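You operate a simulated robot arm through the tools that you are given. There is no shell and no other tool.

You are at the controls of a simulated two-armed robot. One attempt, no reset.

## Task
Pump the dock's spare wheel to the pressure on its hub.
Fine: air dial back to 0 before the green fitting comes off and goes into its holder.
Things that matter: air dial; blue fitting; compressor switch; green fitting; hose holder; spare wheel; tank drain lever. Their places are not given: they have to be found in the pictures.

The check looks at the end state, three seconds after you hand in, the way a careful person would. Anything else that was tipped, shoved, dropped, spilled or broken makes it a failure.

## Robot
Two 7-joint arms with two-finger parallel grippers on one trunk that stands fixed in place. Base frame: the origin is at the foot of the trunk, x ahead of it, y to its left, z up. Readings come in m, rad, newtons and seconds.
The left shoulder is at [0.069, 0.182, 1.111], the right one opposite. With the tool pointing down near the work surface each hand reaches from about 0.1 to 0.72 m from the base axis, measured 20 degrees to its own side. Payload 3.91 kg a hand.
Tool frame (each hand has its own): the origin (TCP) lies between the finger pads and is the grasp point; the fingertips stand 0.03 m ahead of it; z points along the fingers, y is the line along which they close. Largest opening 0.11 m; finger width 0.02, thickness 0.01; the body of the gripper, 0.048 by 0.112 m, starts 0.055 m behind the TCP.
Orientation is told as [roll, pitch, yaw] about the base's x, y, z axes, in that order, counted from this pose: with the fingers straight down and closing along the base's y, the tool's x points along the base's -x, its y along +y and its z along -z.

## Interface
- The arms move only by the tool move_arm. It takes "left_moves", "right_moves" or both (then of equal length, played together; a hand with none holds still); each is a list that holds one entry, the list of rows, each a list of 7 numbers: the shift along the base's x, y, z in m, then the turn, a rotation vector about the base's x, y, z in rad, then the gripper command, from -1 (fully open) to 1 (shut), values between in proportion. In form: [[[x, y, z, rx, ry, rz, grip], ...]]. A call has 1 to 20 rows; each row shifts and turns the commanded pose from where the row before left it. A row lasts 0.2 s, in which the tool goes at most 0.05 m and 0.15 rad; a call with a longer step from one row to the next is refused whole, and so is a gripper value outside its range. Where a pose cannot be reached the arm comes as near as it can. A force on the tool above 40 N (or 10 N above the force at the start of the call, whichever is more), or a blocked arm, ends the call early, and 0.2 s more pass. The fingers move at their own pace (about 0.072 m/s each) and stop on an object; they squeeze with about 27 N. The grip force told is the motor's: it shows also when the fingers shut on nothing. Time passes only in rows, and 0.2 s behind the last, so rows that do not move let the fingers close. The reply holds the time, the measured pose of the TCP, the force on the tool along the base axes, the opening and the grip force, in the units named above and with some noise, with the torque about the TCP (base axes, N m) and any sound that the robot's microphone picked up.
- Cameras (640 x 400 px; columns grow to the right, rows downward): "scene" is now at [0.1983, 0.0538, 1.3381]; the picture's right is [0.68, -0.73, 0.00], its down [-0.21, -0.19, -0.96] and it looks along [0.70, 0.65, -0.28] (base axes); focal length 214 px, centre (320, 200). "left" rides on the left gripper at [0.072, -0.017, -0.103] in its tool frame; the picture's right is [0.23, 0.97, 0.00], its down [-0.76, 0.18, -0.62] and it looks along [-0.61, 0.14, 0.78] (tool axes); focal length 222 px, centre (320, 200). "right" rides on the right gripper at [0.072, 0.017, -0.103] in its tool frame; the picture's right is [-0.23, 0.97, 0.00], its down [-0.76, -0.18, -0.62] and it looks along [-0.61, -0.14, 0.78] (tool axes); focal length 222 px, centre (320, 200).
- camera(camera): a new picture of that camera. No time passes.
- lift_body(by): slides the trunk up (or, below 0, down) by that many m; the arms and the scene camera ride with it, the base frame stays. It gives what a move gives, with no picture.
- aim_head(pan, tilt): turns the head with the scene camera to pan (to the left, within 1.396 rad either way) and tilt (down, from -0.506 to 1.204), counted from straight ahead of the robot. It gives what a move gives.
- locate(camera, pixels): for up to 12 pixels [column, row] of the newest picture of that camera ("zoom" is the newest enlarged one), the place [x, y, z] in the base frame of the surface seen there, good to about 0.003 m, but the place of the scene camera against the robot may be out by one fixed shift of up to 0.018 m in any direction. No time passes.
- close_up(camera, box): a new picture of the part [left, top, right, bottom] of that camera's present view, enlarged. No time passes.
- job_done(): hands the job in; it is judged then, once.

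Unless the task says otherwise, let go and move clear before handing in.

The tools are called after ">>>" as a command line: name --argument value ..., lists and objects as JSON in quotes. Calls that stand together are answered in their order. move_arm: Moves the arms, as the interface text tells. Its arguments: {"type":"object","properties":{"left_moves":{"type":"array"},"right_moves":{"type":"array"}},"required":[]} The other tools are called the same way: lift_body (by) slides the trunk up or down; aim_head (pan, tilt) turns the head that bears the scene camera; camera (camera) takes a picture; locate (camera, pixels) gives the place of the surface under pixels of a picture; close_up (camera, box) takes an enlarged picture of a part of a camera's view; job_done () hands the job in.

At the start:

```text
time_s: 0.0
left_tool_pos: [0.2075, 0.3008, 1.319]
left_orientation: [-0.001, 0.0, 0.001]
left_force: [-0.3, -0.3, -0.1]
left_torque: [-0.02, -0.02, 0.01]
left_gripper_width: 0.11
left_finger_force: 0.1
right_tool_pos: [0.3632, 0.0466, 1.2493]
right_orientation: [0.0, 0.0, 0.002]
right_force: [-0.6, -0.1, 0.5]
right_torque: [0.01, -0.05, 0.01]
right_gripper_width: 0.1103
right_finger_force: 0.1
trunk travel left (down, up): [-0.375, 0.139]
head pan, tilt: [0.789, 0.326]
```

scene: 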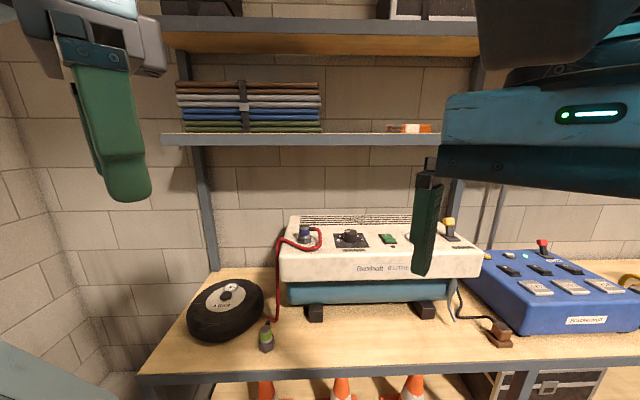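
right: 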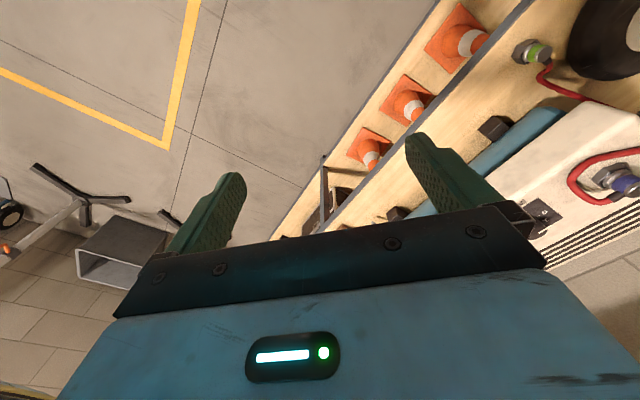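
left: 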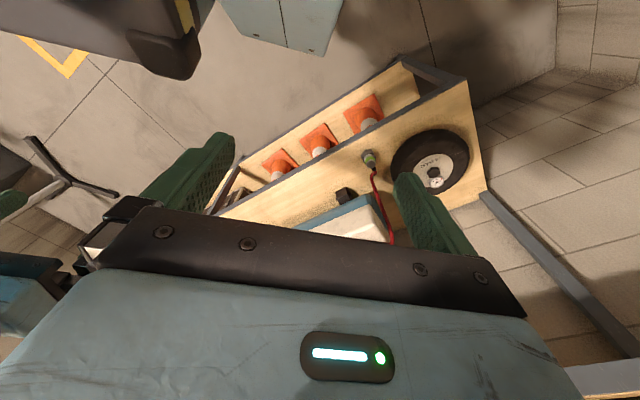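

The scene shows the wheel at about (227,308), the green fitting at (266,337), a compressor with dial, and a blue box to the right. I'll take enlarged pictures of these to read the details.

>>> close_up --camera "scene" --box '[170, 260, 300, 360]'

>>> close_up --camera "scene" --box '[270, 200, 490, 330]'

>>> close_up --camera "scene" --box '[440, 200, 640, 350]'

```text
4.00 times, centred on (235, 310) of scene
```

zoom: 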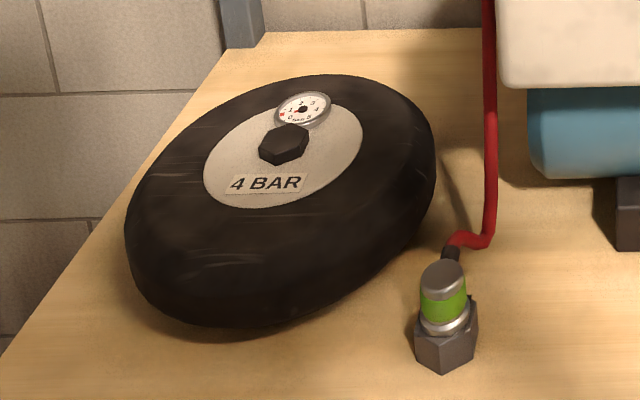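

```text
2.91 times, centred on (380, 265) of scene
```

zoom: 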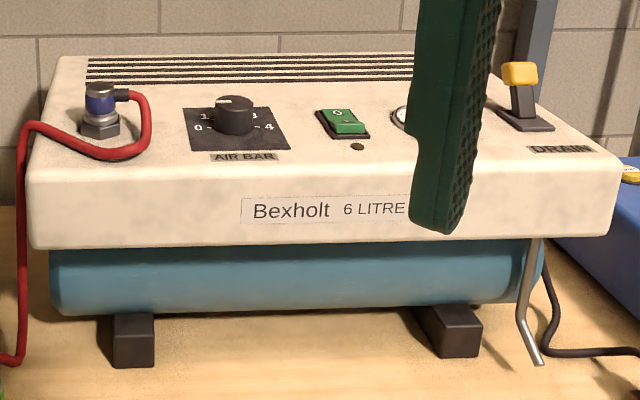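

```text
2.67 times, centred on (540, 275) of scene
```

zoom: 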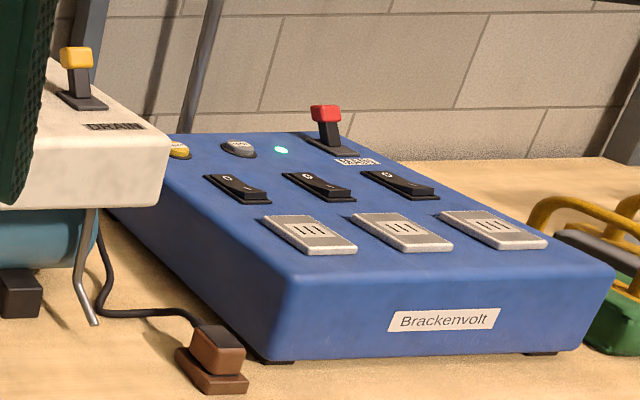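

The hub reads 4 BAR, and the right finger hides the compressor gauge at (400,240). I'll locate the main items first.

>>> camera --camera "scene"

>>> locate --camera "scene" --pixels '[[227, 290], [227, 298], [266, 330], [266, 348], [305, 232], [349, 236], [388, 239], [449, 222], [500, 330], [200, 365], [520, 372], [280, 262]]'

>>> locate --camera "scene" --pixels '[[460, 270], [292, 217], [540, 268], [542, 250], [250, 140], [400, 140], [300, 50], [205, 330], [255, 300], [318, 312], [424, 310], [640, 300]]'

```text
taken
```

scene: 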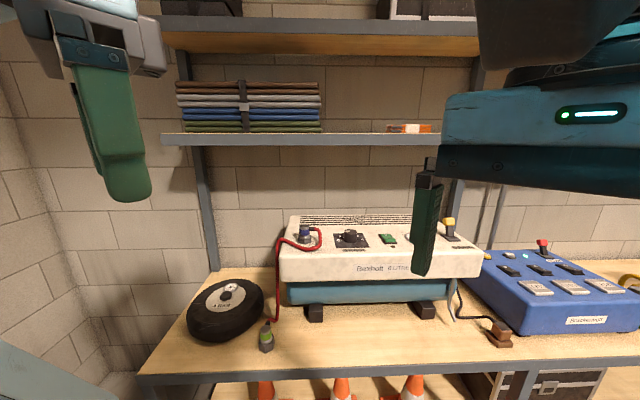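

```text
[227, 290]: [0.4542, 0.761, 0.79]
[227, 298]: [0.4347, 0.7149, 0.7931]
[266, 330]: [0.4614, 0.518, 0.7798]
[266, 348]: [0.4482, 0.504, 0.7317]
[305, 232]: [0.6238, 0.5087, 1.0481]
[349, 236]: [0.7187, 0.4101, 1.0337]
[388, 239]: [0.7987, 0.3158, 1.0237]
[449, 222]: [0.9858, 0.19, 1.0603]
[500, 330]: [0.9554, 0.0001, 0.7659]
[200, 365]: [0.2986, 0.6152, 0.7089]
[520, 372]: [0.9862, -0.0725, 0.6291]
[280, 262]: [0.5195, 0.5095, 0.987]
```

```text
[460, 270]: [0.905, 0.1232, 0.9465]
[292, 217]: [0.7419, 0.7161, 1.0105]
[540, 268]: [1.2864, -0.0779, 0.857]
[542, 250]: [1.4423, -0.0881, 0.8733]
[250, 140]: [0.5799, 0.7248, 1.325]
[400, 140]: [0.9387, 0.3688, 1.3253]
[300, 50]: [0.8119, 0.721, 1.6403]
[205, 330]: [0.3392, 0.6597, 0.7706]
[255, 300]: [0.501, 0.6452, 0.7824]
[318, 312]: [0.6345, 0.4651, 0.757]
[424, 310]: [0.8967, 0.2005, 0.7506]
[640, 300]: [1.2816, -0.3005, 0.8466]
```

The dock is turned about 45° to the left, with the compressor top near z≈1.02. I'll swing the right arm clear of the view.

>>> move_arm --right_moves '[[[0, -0.045, 0, 0, 0, 0, -1], [0, -0.045, 0, 0, 0, 0, -1], [0, -0.045, 0, 0, 0, 0, -1], [0, -0.045, 0, 0, 0, 0, -1], [0, -0.045, 0, 0, 0, 0, -1], [0, -0.045, 0, 0, 0, 0, -1], [0, -0.045, 0, 0, 0, 0, -1], [0, -0.045, 0, 0, 0, 0, -1]]]'

>>> camera --camera "scene"

>>> close_up --camera "scene" --box '[280, 205, 380, 268]'

>>> close_up --camera "scene" --box '[370, 205, 490, 280]'

>>> close_up --camera "scene" --box '[480, 230, 640, 330]'

```text
time_s: 0.6
left_tool_pos: [0.2091, 0.3013, 1.3184]
left_orientation: [0.0, -0.002, -0.001]
left_force: [-0.1, -0.1, -0.1]
left_torque: [-0.01, 0.01, 0.02]
left_gripper_width: 0.1101
left_finger_force: 0.0
right_tool_pos: [0.3683, -0.0273, 1.2491]
right_orientation: [0.001, 0.0, -0.03]
right_force: [18.2, 17.7, 2.1]
right_torque: [-1.9, 2.21, -2.0]
right_gripper_width: 0.1098
right_finger_force: 0.0
trunk travel left (down, up): [-0.375, 0.139]
head pan, tilt: [0.789, 0.326]
stopped in row 2 (right hand): the force on the tool passed its limit at 54 N (the readings are from after the stop); the commanded pose is now the measured one
```

```text
taken
```

scene: 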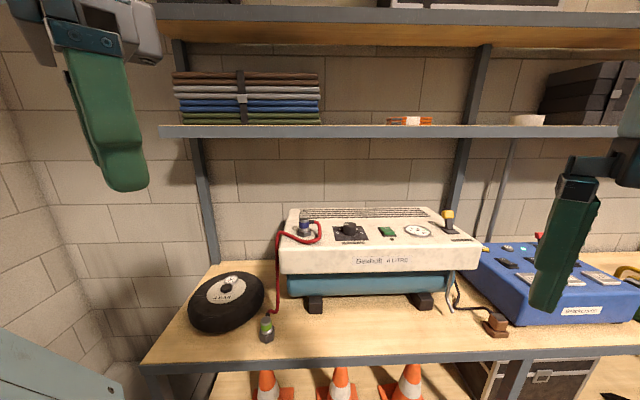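

```text
6.35 times, centred on (330, 236) of scene
```

zoom: 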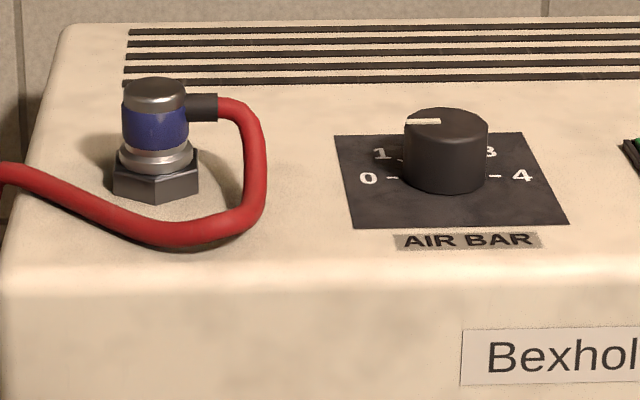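

```text
5.33 times, centred on (430, 242) of scene
```

zoom: 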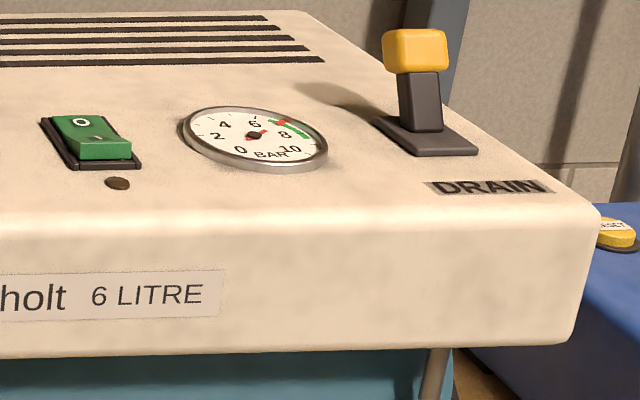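

```text
4.00 times, centred on (560, 280) of scene
```

zoom: 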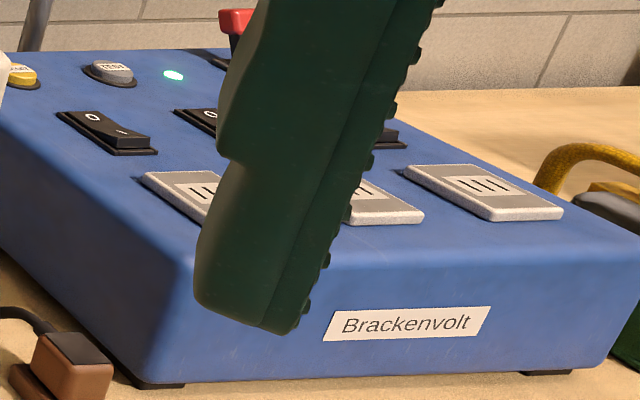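

The right hand met something after 0.07 m (contact force toward +x,+y remains). I'll look at what is near it before moving on.

>>> camera --camera "right"

>>> camera --camera "left"

>>> aim_head --pan -0.3 --tilt 0.5

>>> camera --camera "scene"

```text
taken
```

right: 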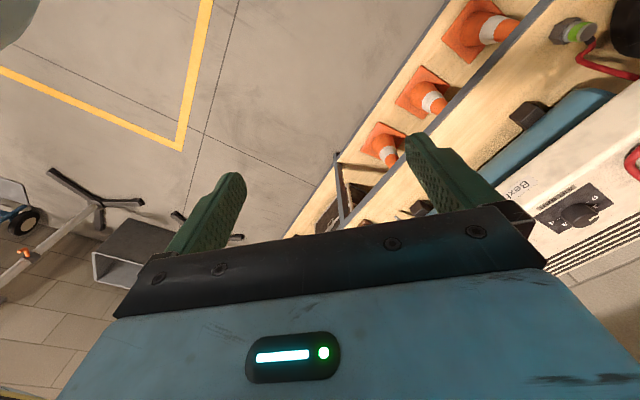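

```text
taken
```

left: 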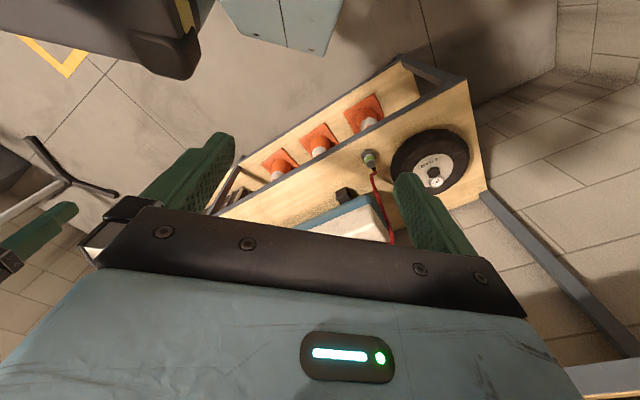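

```text
time_s: 1.9
left_tool_pos: [0.2076, 0.3002, 1.3183]
left_orientation: [0.0, -0.001, -0.001]
left_force: [-0.2, -0.1, 1.0]
left_torque: [0.0, -0.01, 0.01]
left_gripper_width: 0.1097
left_finger_force: 0.1
right_tool_pos: [0.3663, -0.0275, 1.2487]
right_orientation: [0.002, 0.0, -0.021]
right_force: [-0.8, 0.3, 0.5]
right_torque: [0.0, -0.02, 0.0]
right_gripper_width: 0.1097
right_finger_force: 0.0
trunk travel left (down, up): [-0.375, 0.139]
head pan, tilt: [-0.3, 0.499]
```

```text
taken
```

scene: 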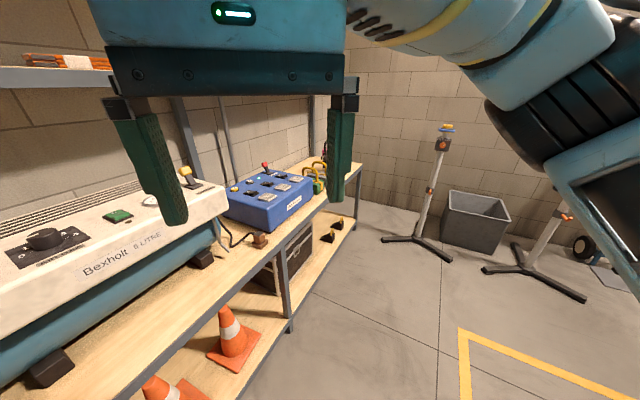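

The right hand is free now (force ~0); it had brushed the head. I'll move it forward first, then to the right and clear.

>>> move_arm --right_moves '[[[0.03, 0, 0, 0, 0, 0, -1], [0.03, 0, 0, 0, 0, 0, -1], [0.03, 0, -0.02, 0, 0, 0, -1], [0.02, -0.03, -0.03, 0, 0, 0, -1], [0, -0.04, -0.02, 0, 0, 0, -1], [0, -0.04, -0.02, 0, 0, 0, -1], [0, -0.04, -0.02, 0, 0, 0, -1], [0, -0.04, -0.02, 0, 0, 0, -1], [0, -0.04, -0.02, 0, 0, 0, -1], [0, -0.04, -0.02, 0, 0, 0, -1], [0, -0.04, -0.02, 0, 0, 0, -1], [0, -0.04, -0.02, 0, 0, 0, -1]]]'

>>> aim_head --pan 0.5 --tilt 0.35

>>> camera --camera "scene"

```text
time_s: 4.5
left_tool_pos: [0.2086, 0.2993, 1.319]
left_orientation: [0.0, -0.001, -0.001]
left_force: [1.1, 0.0, 0.0]
left_torque: [-0.01, -0.03, 0.03]
left_gripper_width: 0.11
left_finger_force: 0.1
right_tool_pos: [0.4719, -0.3749, 1.041]
right_orientation: [0.002, -0.002, -0.021]
right_force: [0.6, -0.2, -0.5]
right_torque: [0.01, 0.02, -0.01]
right_gripper_width: 0.1102
right_finger_force: 0.1
trunk travel left (down, up): [-0.375, 0.139]
head pan, tilt: [-0.3, 0.499]
```

```text
time_s: 5.6
left_tool_pos: [0.2082, 0.301, 1.3185]
left_orientation: [-0.001, 0.001, 0.0]
left_force: [0.8, 0.0, -0.2]
left_torque: [0.0, 0.01, -0.01]
left_gripper_width: 0.1101
left_finger_force: 0.0
right_tool_pos: [0.473, -0.3745, 1.0415]
right_orientation: [0.001, -0.003, -0.02]
right_force: [-0.4, 0.2, 0.7]
right_torque: [0.01, -0.01, 0.01]
right_gripper_width: 0.11
right_finger_force: 0.1
trunk travel left (down, up): [-0.375, 0.139]
head pan, tilt: [0.499, 0.351]
```

```text
taken
```

scene: 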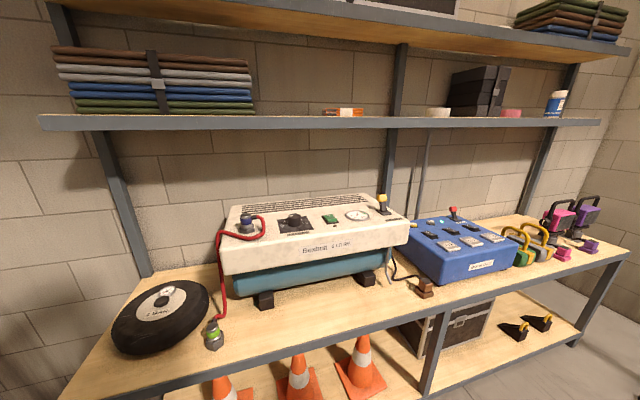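

Clear view now. I'll enlarge the compressor panel and the wheel and read coordinates from the new view.

>>> close_up --camera "scene" --box '[220, 185, 330, 254]'

>>> close_up --camera "scene" --box '[310, 185, 420, 254]'

>>> close_up --camera "scene" --box '[105, 270, 235, 360]'

>>> locate --camera "scene" --pixels '[[246, 217], [246, 231], [294, 215], [330, 219], [358, 215], [382, 196], [383, 209], [168, 290], [168, 296], [212, 325], [212, 348], [260, 298]]'

```text
5.80 times, centred on (275, 220) of scene
```

zoom: 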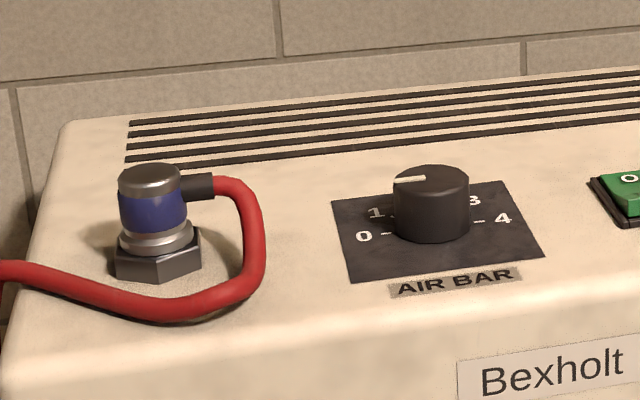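

```text
5.80 times, centred on (365, 220) of scene
```

zoom: 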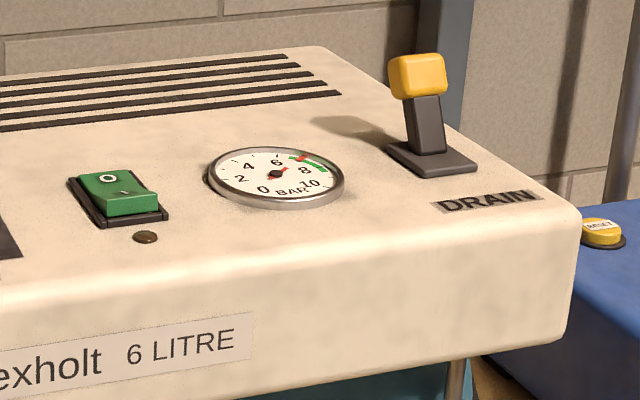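

```text
4.44 times, centred on (170, 315) of scene
```

zoom: 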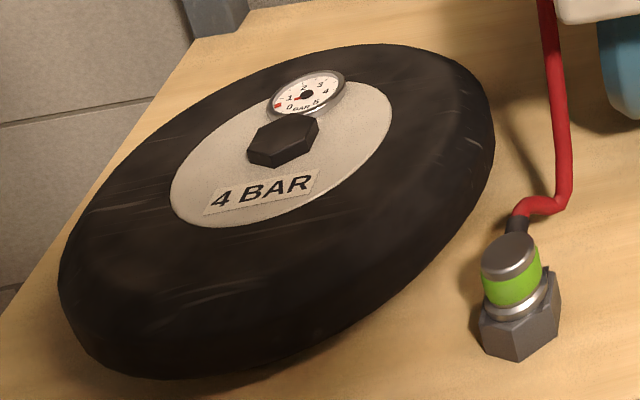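

```text
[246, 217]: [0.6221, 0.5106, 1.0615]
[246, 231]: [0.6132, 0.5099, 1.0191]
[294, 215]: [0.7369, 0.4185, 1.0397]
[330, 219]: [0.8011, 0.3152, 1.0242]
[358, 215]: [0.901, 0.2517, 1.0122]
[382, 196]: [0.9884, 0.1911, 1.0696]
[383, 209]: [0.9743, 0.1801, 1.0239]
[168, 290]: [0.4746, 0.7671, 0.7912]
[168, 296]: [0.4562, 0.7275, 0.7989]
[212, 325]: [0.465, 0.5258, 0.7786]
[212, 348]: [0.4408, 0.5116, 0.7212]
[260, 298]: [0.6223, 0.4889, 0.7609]
```

I'll enlarge both gauges, the dial, and the drain lever much further.

>>> close_up --camera "scene" --box '[342, 207, 374, 227]'

>>> close_up --camera "scene" --box '[152, 280, 184, 300]'

>>> close_up --camera "scene" --box '[274, 208, 318, 235]'

>>> close_up --camera "scene" --box '[318, 208, 345, 230]'

>>> close_up --camera "scene" --box '[232, 208, 268, 240]'

>>> close_up --camera "scene" --box '[190, 310, 235, 355]'

>>> close_up --camera "scene" --box '[370, 190, 410, 225]'

>>> close_up --camera "scene" --box '[380, 255, 450, 305]'

```text
16.00 times, centred on (358, 217) of scene
```

zoom: 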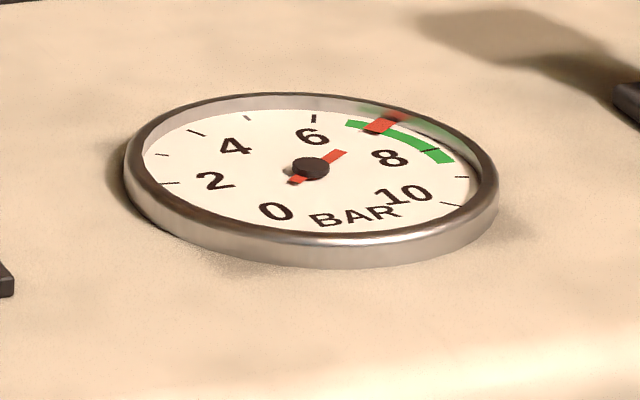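

```text
16.00 times, centred on (168, 290) of scene
```

zoom: 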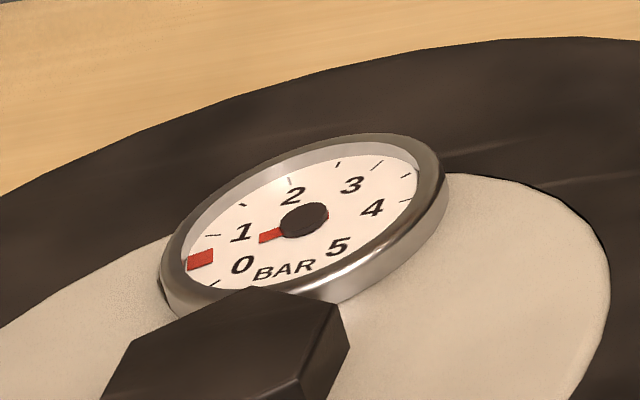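

```text
14.55 times, centred on (296, 222) of scene
```

zoom: 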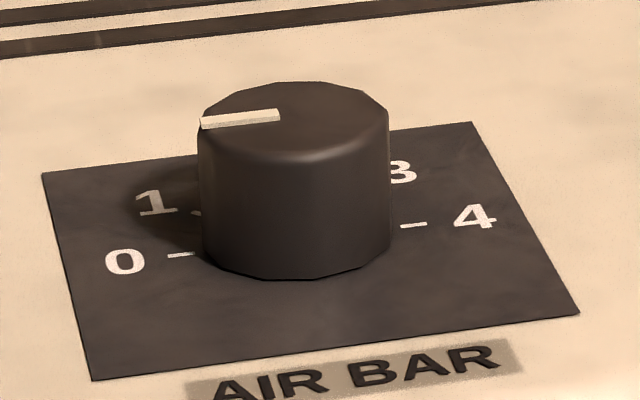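

```text
16.00 times, centred on (332, 219) of scene
```

zoom: 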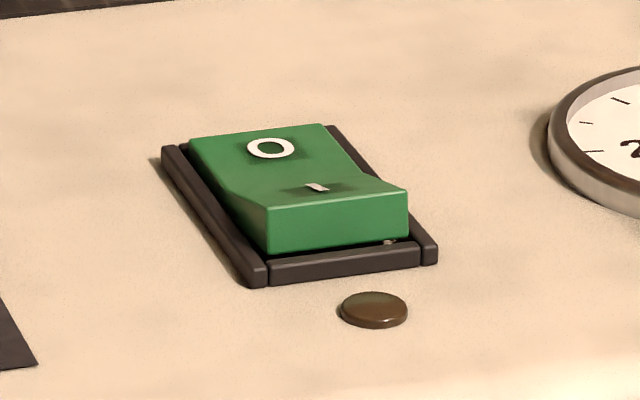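

```text
12.50 times, centred on (250, 224) of scene
```

zoom: 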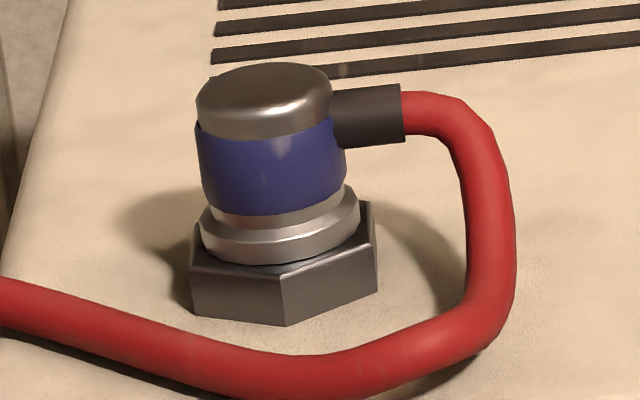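

```text
8.89 times, centred on (212, 332) of scene
```

zoom: 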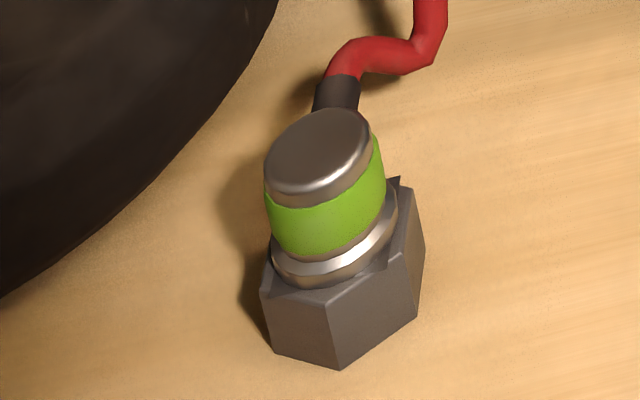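

```text
11.43 times, centred on (390, 208) of scene
```

zoom: 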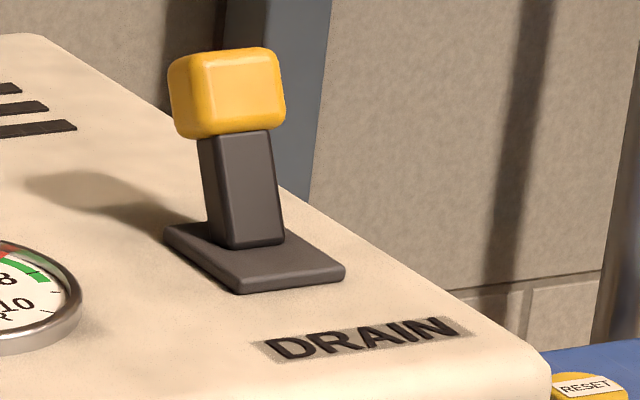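

```text
8.00 times, centred on (415, 280) of scene
```

zoom: 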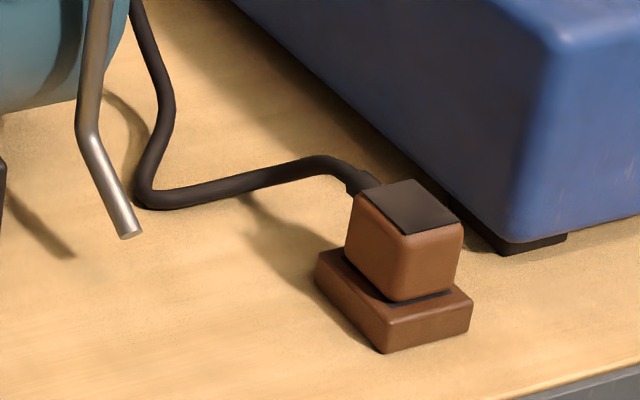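

Readings so far: tank gauge about 7 bar, wheel about 0.4 bar, air dial at about 0, compressor off (lamp unlit), drain lever upright. I'll bring the left hand over, yawed 45°, to look closer at the green fitting and hub.

>>> move_arm --left_moves '[[[0.014, 0.012, -0.026, 0, 0, 0.13, -1], [0.014, 0.012, -0.026, 0, 0, 0.13, -1], [0.014, 0.012, -0.026, 0, 0, 0.13, -1], [0.014, 0.012, -0.026, 0, 0, 0.13, -1], [0.014, 0.012, -0.026, 0, 0, 0.13, -1], [0.014, 0.012, -0.026, 0, 0, 0.135, -1], [0.014, 0.012, -0.026, 0, 0, 0, -1], [0.014, 0.012, -0.026, 0, 0, 0, -1], [0.014, 0.012, -0.026, 0, 0, 0, -1], [0.014, 0.012, -0.026, 0, 0, 0, -1], [0.014, 0.012, -0.026, 0, 0, 0, -1]]]'

>>> camera --camera "left"

>>> camera --camera "scene"

```text
time_s: 8.0
left_tool_pos: [0.3618, 0.4319, 1.0339]
left_orientation: [-0.003, -0.002, 0.786]
left_force: [0.0, 0.7, -0.4]
left_torque: [0.02, -0.04, -0.01]
left_gripper_width: 0.1101
left_finger_force: 0.0
right_tool_pos: [0.4718, -0.374, 1.0407]
right_orientation: [0.001, -0.001, -0.02]
right_force: [-0.3, 0.1, -0.4]
right_torque: [0.02, 0.0, 0.01]
right_gripper_width: 0.1097
right_finger_force: 0.1
trunk travel left (down, up): [-0.375, 0.139]
head pan, tilt: [0.499, 0.351]
```

```text
taken
```

left: 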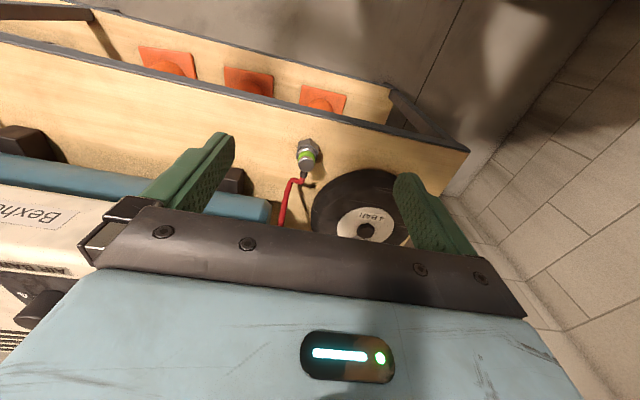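

```text
taken
```

scene: 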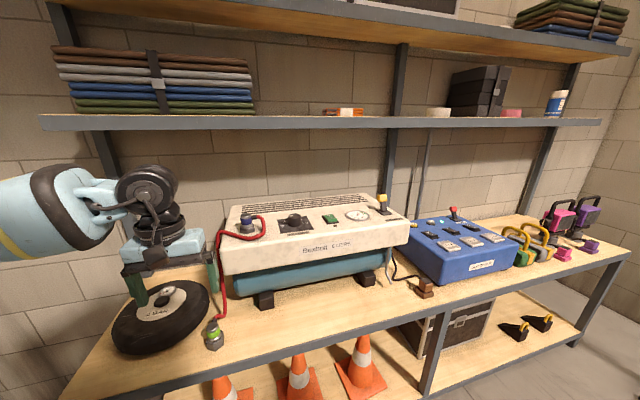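

The left camera looks forward-down (upside down), with green fitting at (307,155) and hub at (367,230). I'll enlarge both.

>>> close_up --camera "left" --box '[280, 130, 335, 180]'

>>> close_up --camera "left" --box '[310, 165, 420, 245]'

>>> locate --camera "left" --pixels '[[305, 157], [310, 143], [368, 229], [340, 230], [385, 215], [350, 210], [400, 165], [300, 193]]'

```text
8.00 times, centred on (308, 155) of left
```

zoom: 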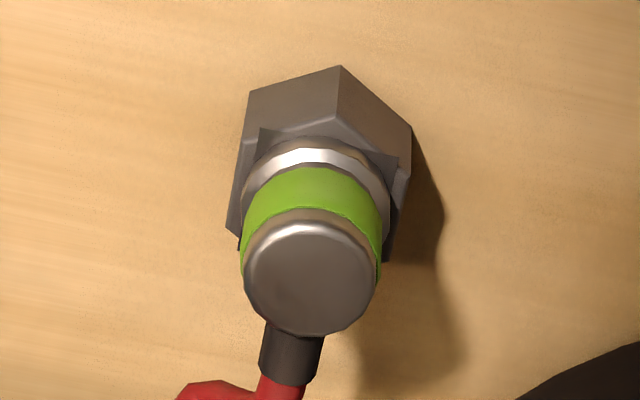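

```text
5.00 times, centred on (365, 205) of left
```

zoom: 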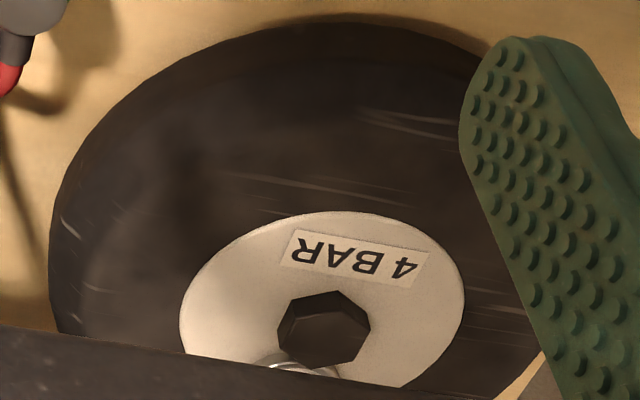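

```text
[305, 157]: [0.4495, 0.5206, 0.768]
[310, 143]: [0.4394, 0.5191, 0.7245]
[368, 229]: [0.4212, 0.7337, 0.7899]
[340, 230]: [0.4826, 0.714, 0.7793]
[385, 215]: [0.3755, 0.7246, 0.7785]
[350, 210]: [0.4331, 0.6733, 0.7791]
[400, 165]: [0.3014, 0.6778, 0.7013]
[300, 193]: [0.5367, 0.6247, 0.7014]
```

I want to know whether the black hex on the hub is a port or a cap, so I'll enlarge it from the scene camera.

>>> close_up --camera "scene" --box '[150, 284, 190, 312]'

>>> close_up --camera "left" --box '[348, 215, 388, 242]'

>>> close_up --camera "scene" --box '[190, 312, 232, 354]'

```text
14.29 times, centred on (170, 298) of scene
```

zoom: 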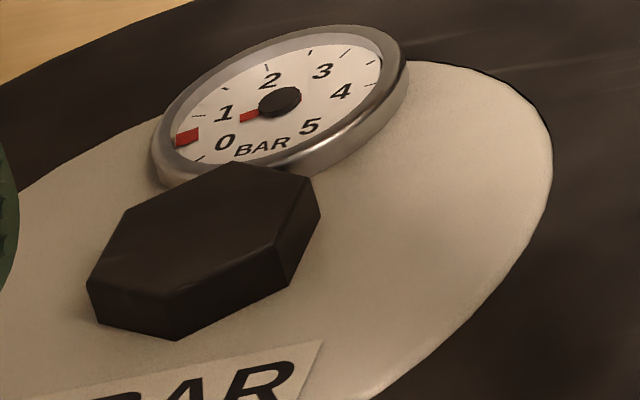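

```text
14.81 times, centred on (368, 228) of left
```

zoom: 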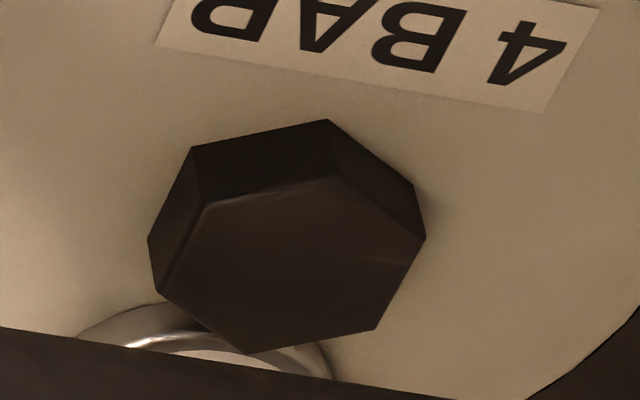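

```text
9.52 times, centred on (211, 333) of scene
```

zoom: 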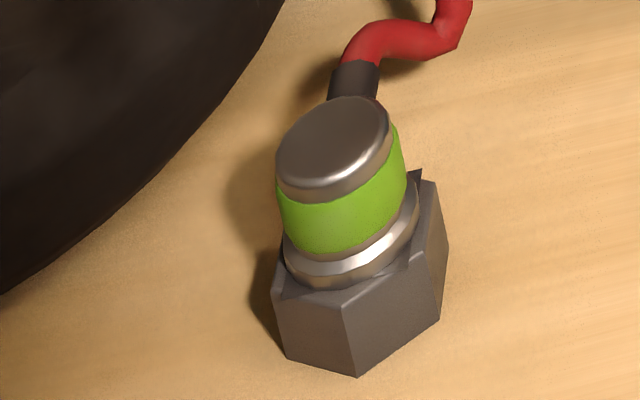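

The hub hex looks like the same type of port the blue fitting sits on. I'll measure the fitting, holder and hub hex precisely through the wrist camera.

>>> close_up --camera "left" --box '[280, 130, 335, 180]'

>>> locate --camera "zoom" --pixels '[[310, 275], [258, 275], [363, 275], [310, 320], [310, 185], [315, 157], [255, 190], [380, 190], [335, 110], [280, 100], [400, 130], [290, 360]]'

>>> close_up --camera "left" --box '[348, 215, 388, 242]'

>>> locate --camera "zoom" --pixels '[[290, 270], [205, 212], [330, 180], [410, 230], [370, 320], [250, 345], [170, 290], [328, 122], [197, 150], [300, 60], [120, 250]]'

```text
8.00 times, centred on (308, 155) of left
```

zoom: 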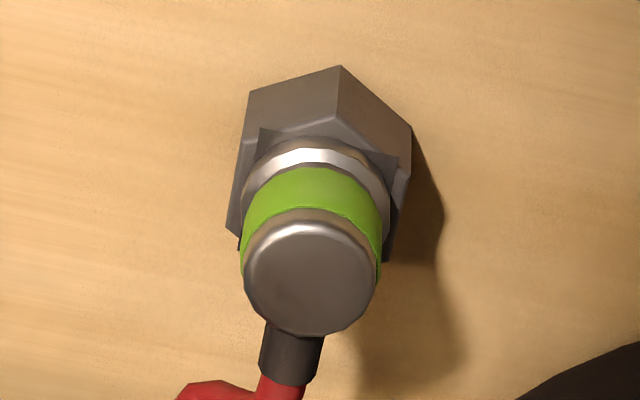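

```text
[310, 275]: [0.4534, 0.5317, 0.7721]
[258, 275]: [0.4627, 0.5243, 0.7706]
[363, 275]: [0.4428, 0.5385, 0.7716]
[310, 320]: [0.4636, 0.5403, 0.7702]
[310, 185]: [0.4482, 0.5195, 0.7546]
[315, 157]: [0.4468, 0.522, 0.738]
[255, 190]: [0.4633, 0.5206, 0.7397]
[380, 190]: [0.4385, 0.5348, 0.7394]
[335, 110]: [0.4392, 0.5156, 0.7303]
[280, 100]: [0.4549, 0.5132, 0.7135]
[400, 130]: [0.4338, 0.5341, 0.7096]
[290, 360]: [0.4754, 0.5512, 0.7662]
```

```text
14.81 times, centred on (368, 228) of left
```

zoom: 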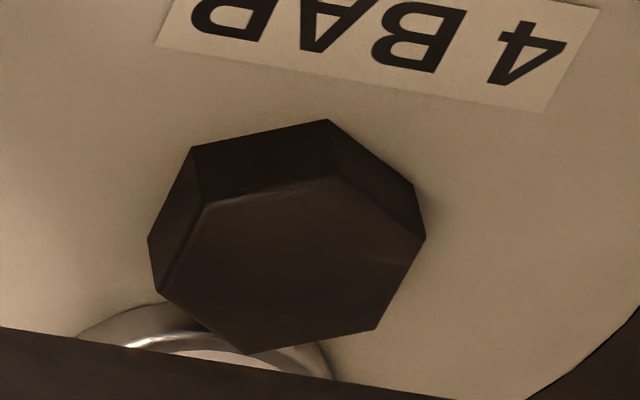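

```text
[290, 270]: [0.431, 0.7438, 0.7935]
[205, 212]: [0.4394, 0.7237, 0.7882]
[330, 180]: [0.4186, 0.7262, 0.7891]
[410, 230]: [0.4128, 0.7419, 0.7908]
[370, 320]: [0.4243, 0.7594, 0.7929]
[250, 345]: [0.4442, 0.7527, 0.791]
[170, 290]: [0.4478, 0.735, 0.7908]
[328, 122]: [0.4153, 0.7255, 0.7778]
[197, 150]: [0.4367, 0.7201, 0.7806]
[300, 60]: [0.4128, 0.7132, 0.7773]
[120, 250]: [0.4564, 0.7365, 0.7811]
```

Fitting axis is about (0.455,0.532), collar ~0.738, top 0.772; hub hex centre about (0.431,0.740), top 0.791. I'll check that the left hand can reach over the hub with the tool straight down.

>>> move_arm --left_moves '[[[0.007, 0.031, -0.008, 0, 0, 0, -1], [0.007, 0.031, -0.008, 0, 0, 0, -1], [0.007, 0.031, -0.008, 0, 0, 0, -1], [0.007, 0.031, -0.008, 0, 0, 0, -1], [0.007, 0.031, -0.008, 0, 0, 0, -1], [0.007, 0.031, -0.008, 0, 0, 0, -1], [0.007, 0.031, -0.008, 0, 0, 0, -1], [0.007, 0.031, -0.008, 0, 0, 0, -1], [0.007, 0.031, -0.008, 0, 0, 0, -1], [0.007, 0.029, -0.008, 0, 0, 0, -1]]]'

>>> camera --camera "scene"

>>> camera --camera "left"

```text
time_s: 10.2
left_tool_pos: [0.4333, 0.74, 0.9544]
left_orientation: [-0.002, -0.001, 0.783]
left_force: [-0.1, 0.4, -0.5]
left_torque: [0.0, 0.05, 0.01]
left_gripper_width: 0.1099
left_finger_force: 0.1
right_tool_pos: [0.4734, -0.3737, 1.0415]
right_orientation: [0.002, 0.0, -0.021]
right_force: [-0.6, 0.2, -0.2]
right_torque: [-0.01, 0.01, 0.02]
right_gripper_width: 0.1099
right_finger_force: 0.1
trunk travel left (down, up): [-0.375, 0.139]
head pan, tilt: [0.499, 0.351]
```

```text
taken
```

scene: 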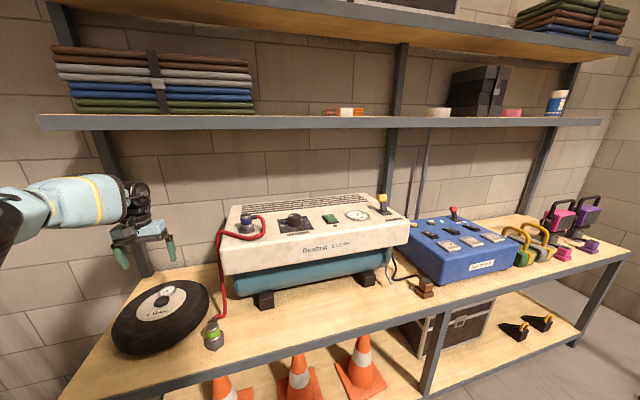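

```text
taken
```

left: 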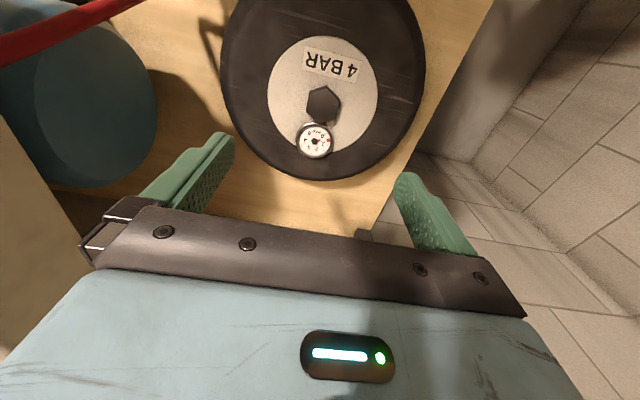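

The hub is reachable tool-down. I'll re-measure hub and gauge from this close view.

>>> close_up --camera "left" --box '[280, 70, 360, 165]'

>>> locate --camera "left" --pixels '[[323, 104], [310, 100], [324, 87], [338, 96], [337, 111], [324, 120], [311, 117], [315, 140], [300, 70], [290, 100], [355, 95]]'

```text
4.21 times, centred on (320, 118) of left
```

zoom: 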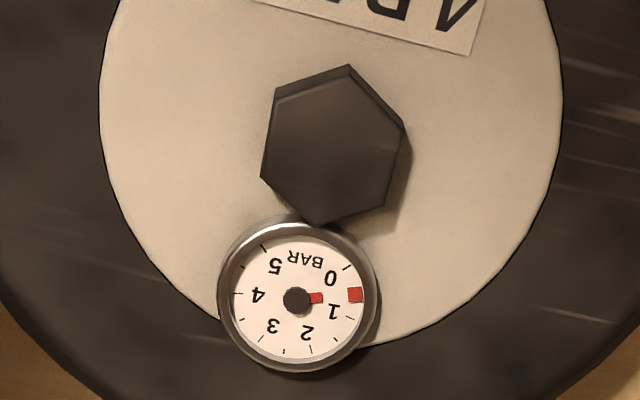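

```text
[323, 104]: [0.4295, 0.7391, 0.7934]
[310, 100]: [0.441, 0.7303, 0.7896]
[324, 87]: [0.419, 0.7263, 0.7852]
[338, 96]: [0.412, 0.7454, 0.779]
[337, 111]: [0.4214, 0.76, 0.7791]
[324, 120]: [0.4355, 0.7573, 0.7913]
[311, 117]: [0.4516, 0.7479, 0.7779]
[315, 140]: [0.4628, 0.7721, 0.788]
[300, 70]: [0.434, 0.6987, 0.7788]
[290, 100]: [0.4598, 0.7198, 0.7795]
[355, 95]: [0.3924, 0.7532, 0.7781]
```

Hub is at (0.430,0.740,0.792) and its gauge reads about 0.5 bar. Before descending on the green fitting I'll see where the hanging hose runs.

>>> locate --camera "scene" --pixels '[[218, 235], [218, 250], [219, 270], [220, 290], [221, 305], [220, 317], [214, 322], [226, 236], [240, 239], [262, 235], [264, 225], [246, 217]]'

>>> close_up --camera "scene" --box '[190, 225, 270, 355]'

```text
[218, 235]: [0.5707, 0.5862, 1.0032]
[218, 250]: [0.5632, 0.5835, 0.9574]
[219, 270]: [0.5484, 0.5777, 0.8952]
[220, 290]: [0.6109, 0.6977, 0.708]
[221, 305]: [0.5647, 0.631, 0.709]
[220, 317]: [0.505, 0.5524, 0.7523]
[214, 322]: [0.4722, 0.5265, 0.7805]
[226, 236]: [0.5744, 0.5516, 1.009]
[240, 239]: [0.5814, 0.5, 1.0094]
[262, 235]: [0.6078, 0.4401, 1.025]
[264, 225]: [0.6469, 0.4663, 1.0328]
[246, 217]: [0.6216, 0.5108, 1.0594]
```

```text
3.08 times, centred on (230, 290) of scene
```

zoom: 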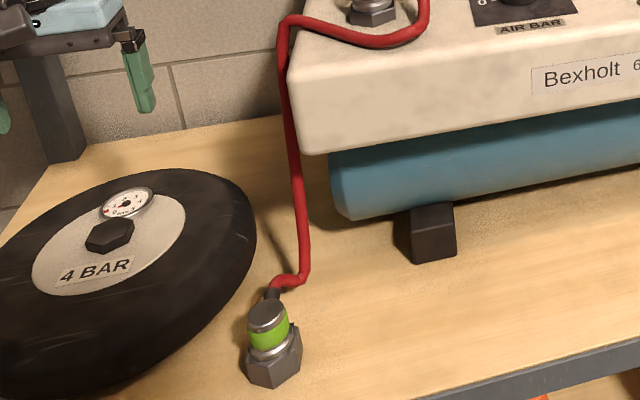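

The hose drops behind the fitting (d greater than the gripper's envelope), so the approach is clear. I'll move above the green fitting with the gripper half open and look.

>>> move_arm --left_moves '[[[0.0043, -0.0416, -0.01, 0, 0, 0, -0.2], [0.0043, -0.0416, -0.01, 0, 0, 0, -0.2], [0.0043, -0.0416, -0.01, 0, 0, 0, -0.2], [0.0043, -0.0416, -0.01, 0, 0, 0, -0.2], [0.0043, -0.0416, -0.014, 0, 0, 0, -0.2], [0, 0, -0.02, 0, 0, 0, -0.2], [0, 0, -0.02, 0, 0, 0, -0.2]]]'

>>> camera --camera "left"

>>> close_up --camera "scene" --box '[150, 220, 290, 360]'

```text
time_s: 11.8
left_tool_pos: [0.4559, 0.5331, 0.8591]
left_orientation: [-0.003, -0.002, 0.785]
left_force: [0.7, -0.1, -0.2]
left_torque: [0.01, -0.02, 0.0]
left_gripper_width: 0.0658
left_finger_force: 0.0
right_tool_pos: [0.4728, -0.3734, 1.0416]
right_orientation: [0.002, -0.003, -0.022]
right_force: [0.6, 0.0, 0.1]
right_torque: [-0.01, 0.02, 0.02]
right_gripper_width: 0.1101
right_finger_force: 0.0
trunk travel left (down, up): [-0.375, 0.139]
head pan, tilt: [0.499, 0.351]
```

```text
taken
```

left: 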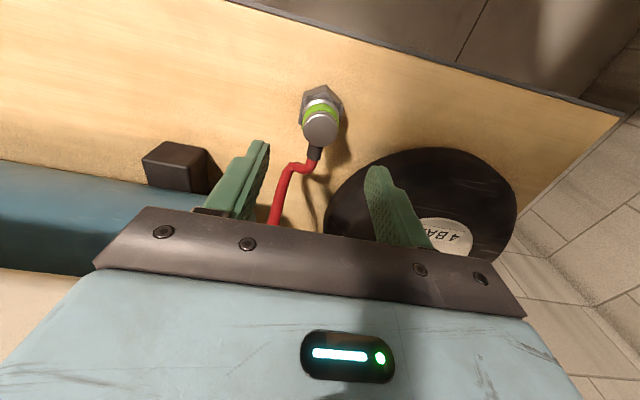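

```text
2.86 times, centred on (220, 290) of scene
```

zoom: 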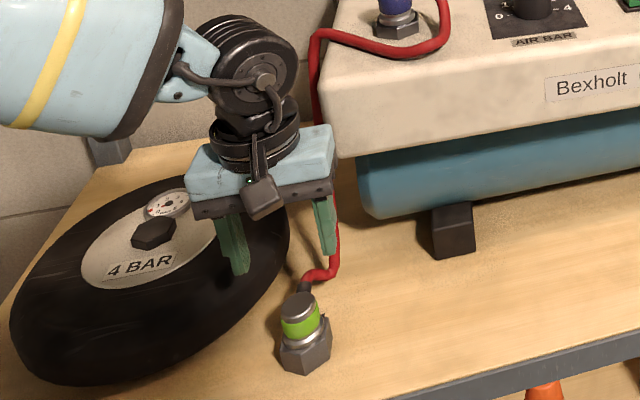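

Hand is above; I'll re-measure the cap (320,127) from here.

>>> close_up --camera "left" --box '[290, 80, 350, 170]'

>>> locate --camera "left" --pixels '[[320, 127], [305, 127], [337, 127], [320, 142], [320, 115], [320, 105], [320, 98], [305, 108], [338, 108], [335, 92], [316, 152]]'

```text
4.44 times, centred on (320, 125) of left
```

zoom: 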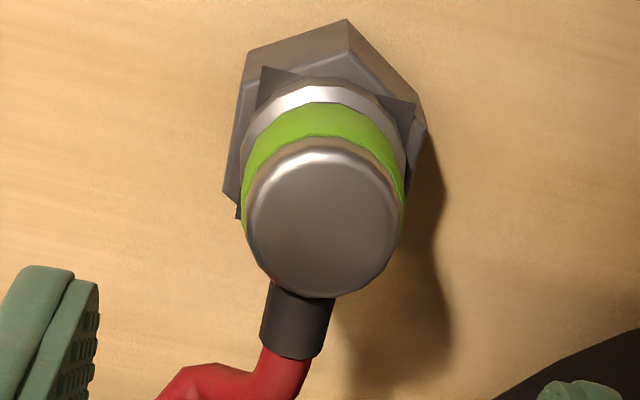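

```text
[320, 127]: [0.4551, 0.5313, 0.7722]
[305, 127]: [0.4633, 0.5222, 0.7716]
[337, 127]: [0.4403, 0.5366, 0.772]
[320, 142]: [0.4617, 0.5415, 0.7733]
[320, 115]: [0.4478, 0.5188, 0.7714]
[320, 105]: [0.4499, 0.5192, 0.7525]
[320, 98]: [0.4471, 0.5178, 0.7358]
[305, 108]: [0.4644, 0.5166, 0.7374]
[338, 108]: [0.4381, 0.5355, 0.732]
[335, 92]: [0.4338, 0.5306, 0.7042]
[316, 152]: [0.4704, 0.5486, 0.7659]
```

Cap centre is (0.455,0.531), aligned with the TCP. I'll descend to z≈0.775 and close.

>>> move_arm --left_moves '[[[0, -0.001, -0.021, 0, 0, 0, -0.2], [0, -0.001, -0.021, 0, 0, 0, -0.2], [0, 0, -0.021, 0, 0, 0, -0.2], [0, 0, -0.021, 0, 0, 0, -0.2], [0, 0, 0, 0, 0, 0, -0.2], [0, 0, 0, 0, 0, 0, 1], [0, 0, 0, 0, 0, 0, 1], [0, 0, 0, 0, 0, 0, 1], [0, 0, 0, 0, 0, 0, 1]]]'

>>> camera --camera "left"

>>> close_up --camera "scene" --box '[150, 230, 290, 360]'

```text
time_s: 13.8
left_tool_pos: [0.4536, 0.5312, 0.7747]
left_orientation: [0.001, 0.001, 0.784]
left_force: [0.2, 0.7, -0.2]
left_torque: [-0.02, -0.01, -0.03]
left_gripper_width: 0.0304
left_finger_force: 27.3
right_tool_pos: [0.4726, -0.3744, 1.0426]
right_orientation: [0.0, -0.002, -0.021]
right_force: [-0.7, 0.3, 0.6]
right_torque: [0.0, 0.0, -0.01]
right_gripper_width: 0.1099
right_finger_force: 0.0
trunk travel left (down, up): [-0.375, 0.139]
head pan, tilt: [0.499, 0.351]
```

```text
taken
```

left: 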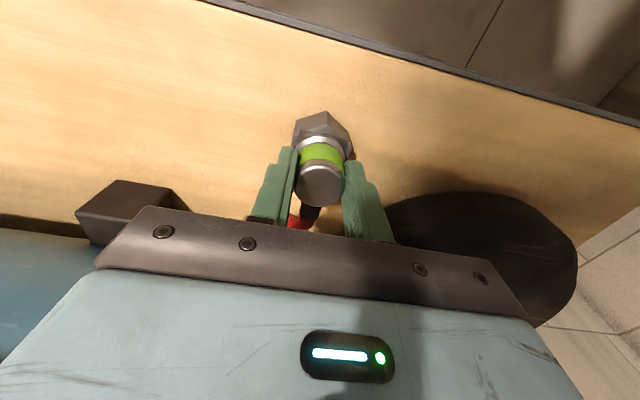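

```text
3.08 times, centred on (220, 295) of scene
```

zoom: 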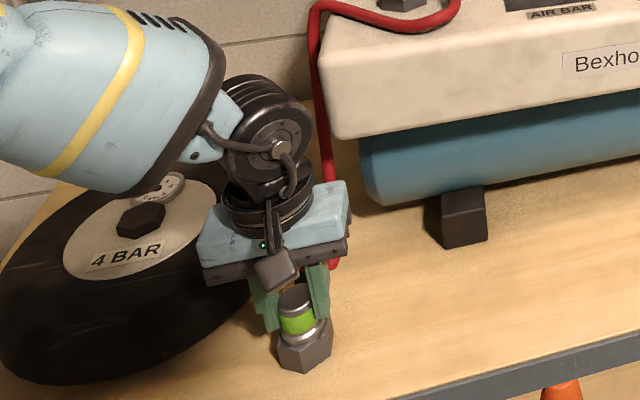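

Grip is solid (0.030 m, 27 N). I'll lift slowly and straight up, watching the force.

>>> move_arm --left_moves '[[[0, 0, 0.005, 0, 0, 0, 1], [0, 0, 0.005, 0, 0, 0, 1], [0, 0, 0.01, 0, 0, 0, 1], [0, 0, 0.01, 0, 0, 0, 1], [0, 0, 0.01, 0, 0, 0, 1], [0, 0, 0.01, 0, 0, 0, 1]]]'

>>> camera --camera "left"

>>> close_up --camera "scene" --box '[150, 230, 290, 360]'

```text
time_s: 15.2
left_tool_pos: [0.4523, 0.53, 0.8266]
left_orientation: [-0.001, 0.0, 0.787]
left_force: [-1.5, 0.0, -0.7]
left_torque: [0.04, -0.05, -0.02]
left_gripper_width: 0.0303
left_finger_force: 27.5
right_tool_pos: [0.4734, -0.3737, 1.0415]
right_orientation: [0.001, -0.002, -0.021]
right_force: [0.4, -0.2, 0.6]
right_torque: [0.01, 0.0, 0.0]
right_gripper_width: 0.1103
right_finger_force: 0.0
trunk travel left (down, up): [-0.375, 0.139]
head pan, tilt: [0.499, 0.351]
heard: snap
```

```text
taken
```

left: 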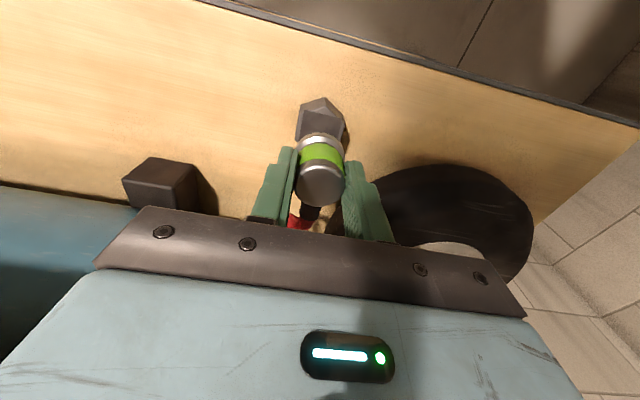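

```text
3.08 times, centred on (220, 295) of scene
```

zoom: 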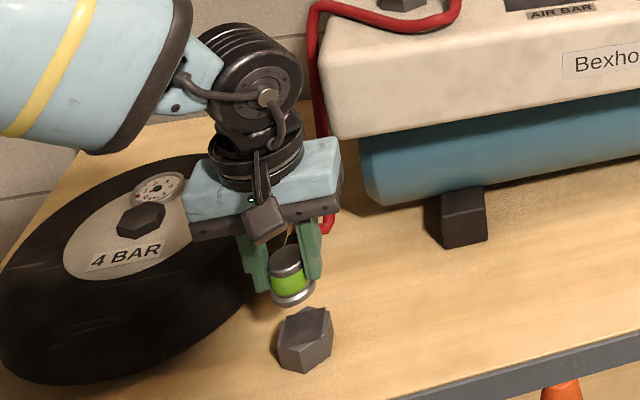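

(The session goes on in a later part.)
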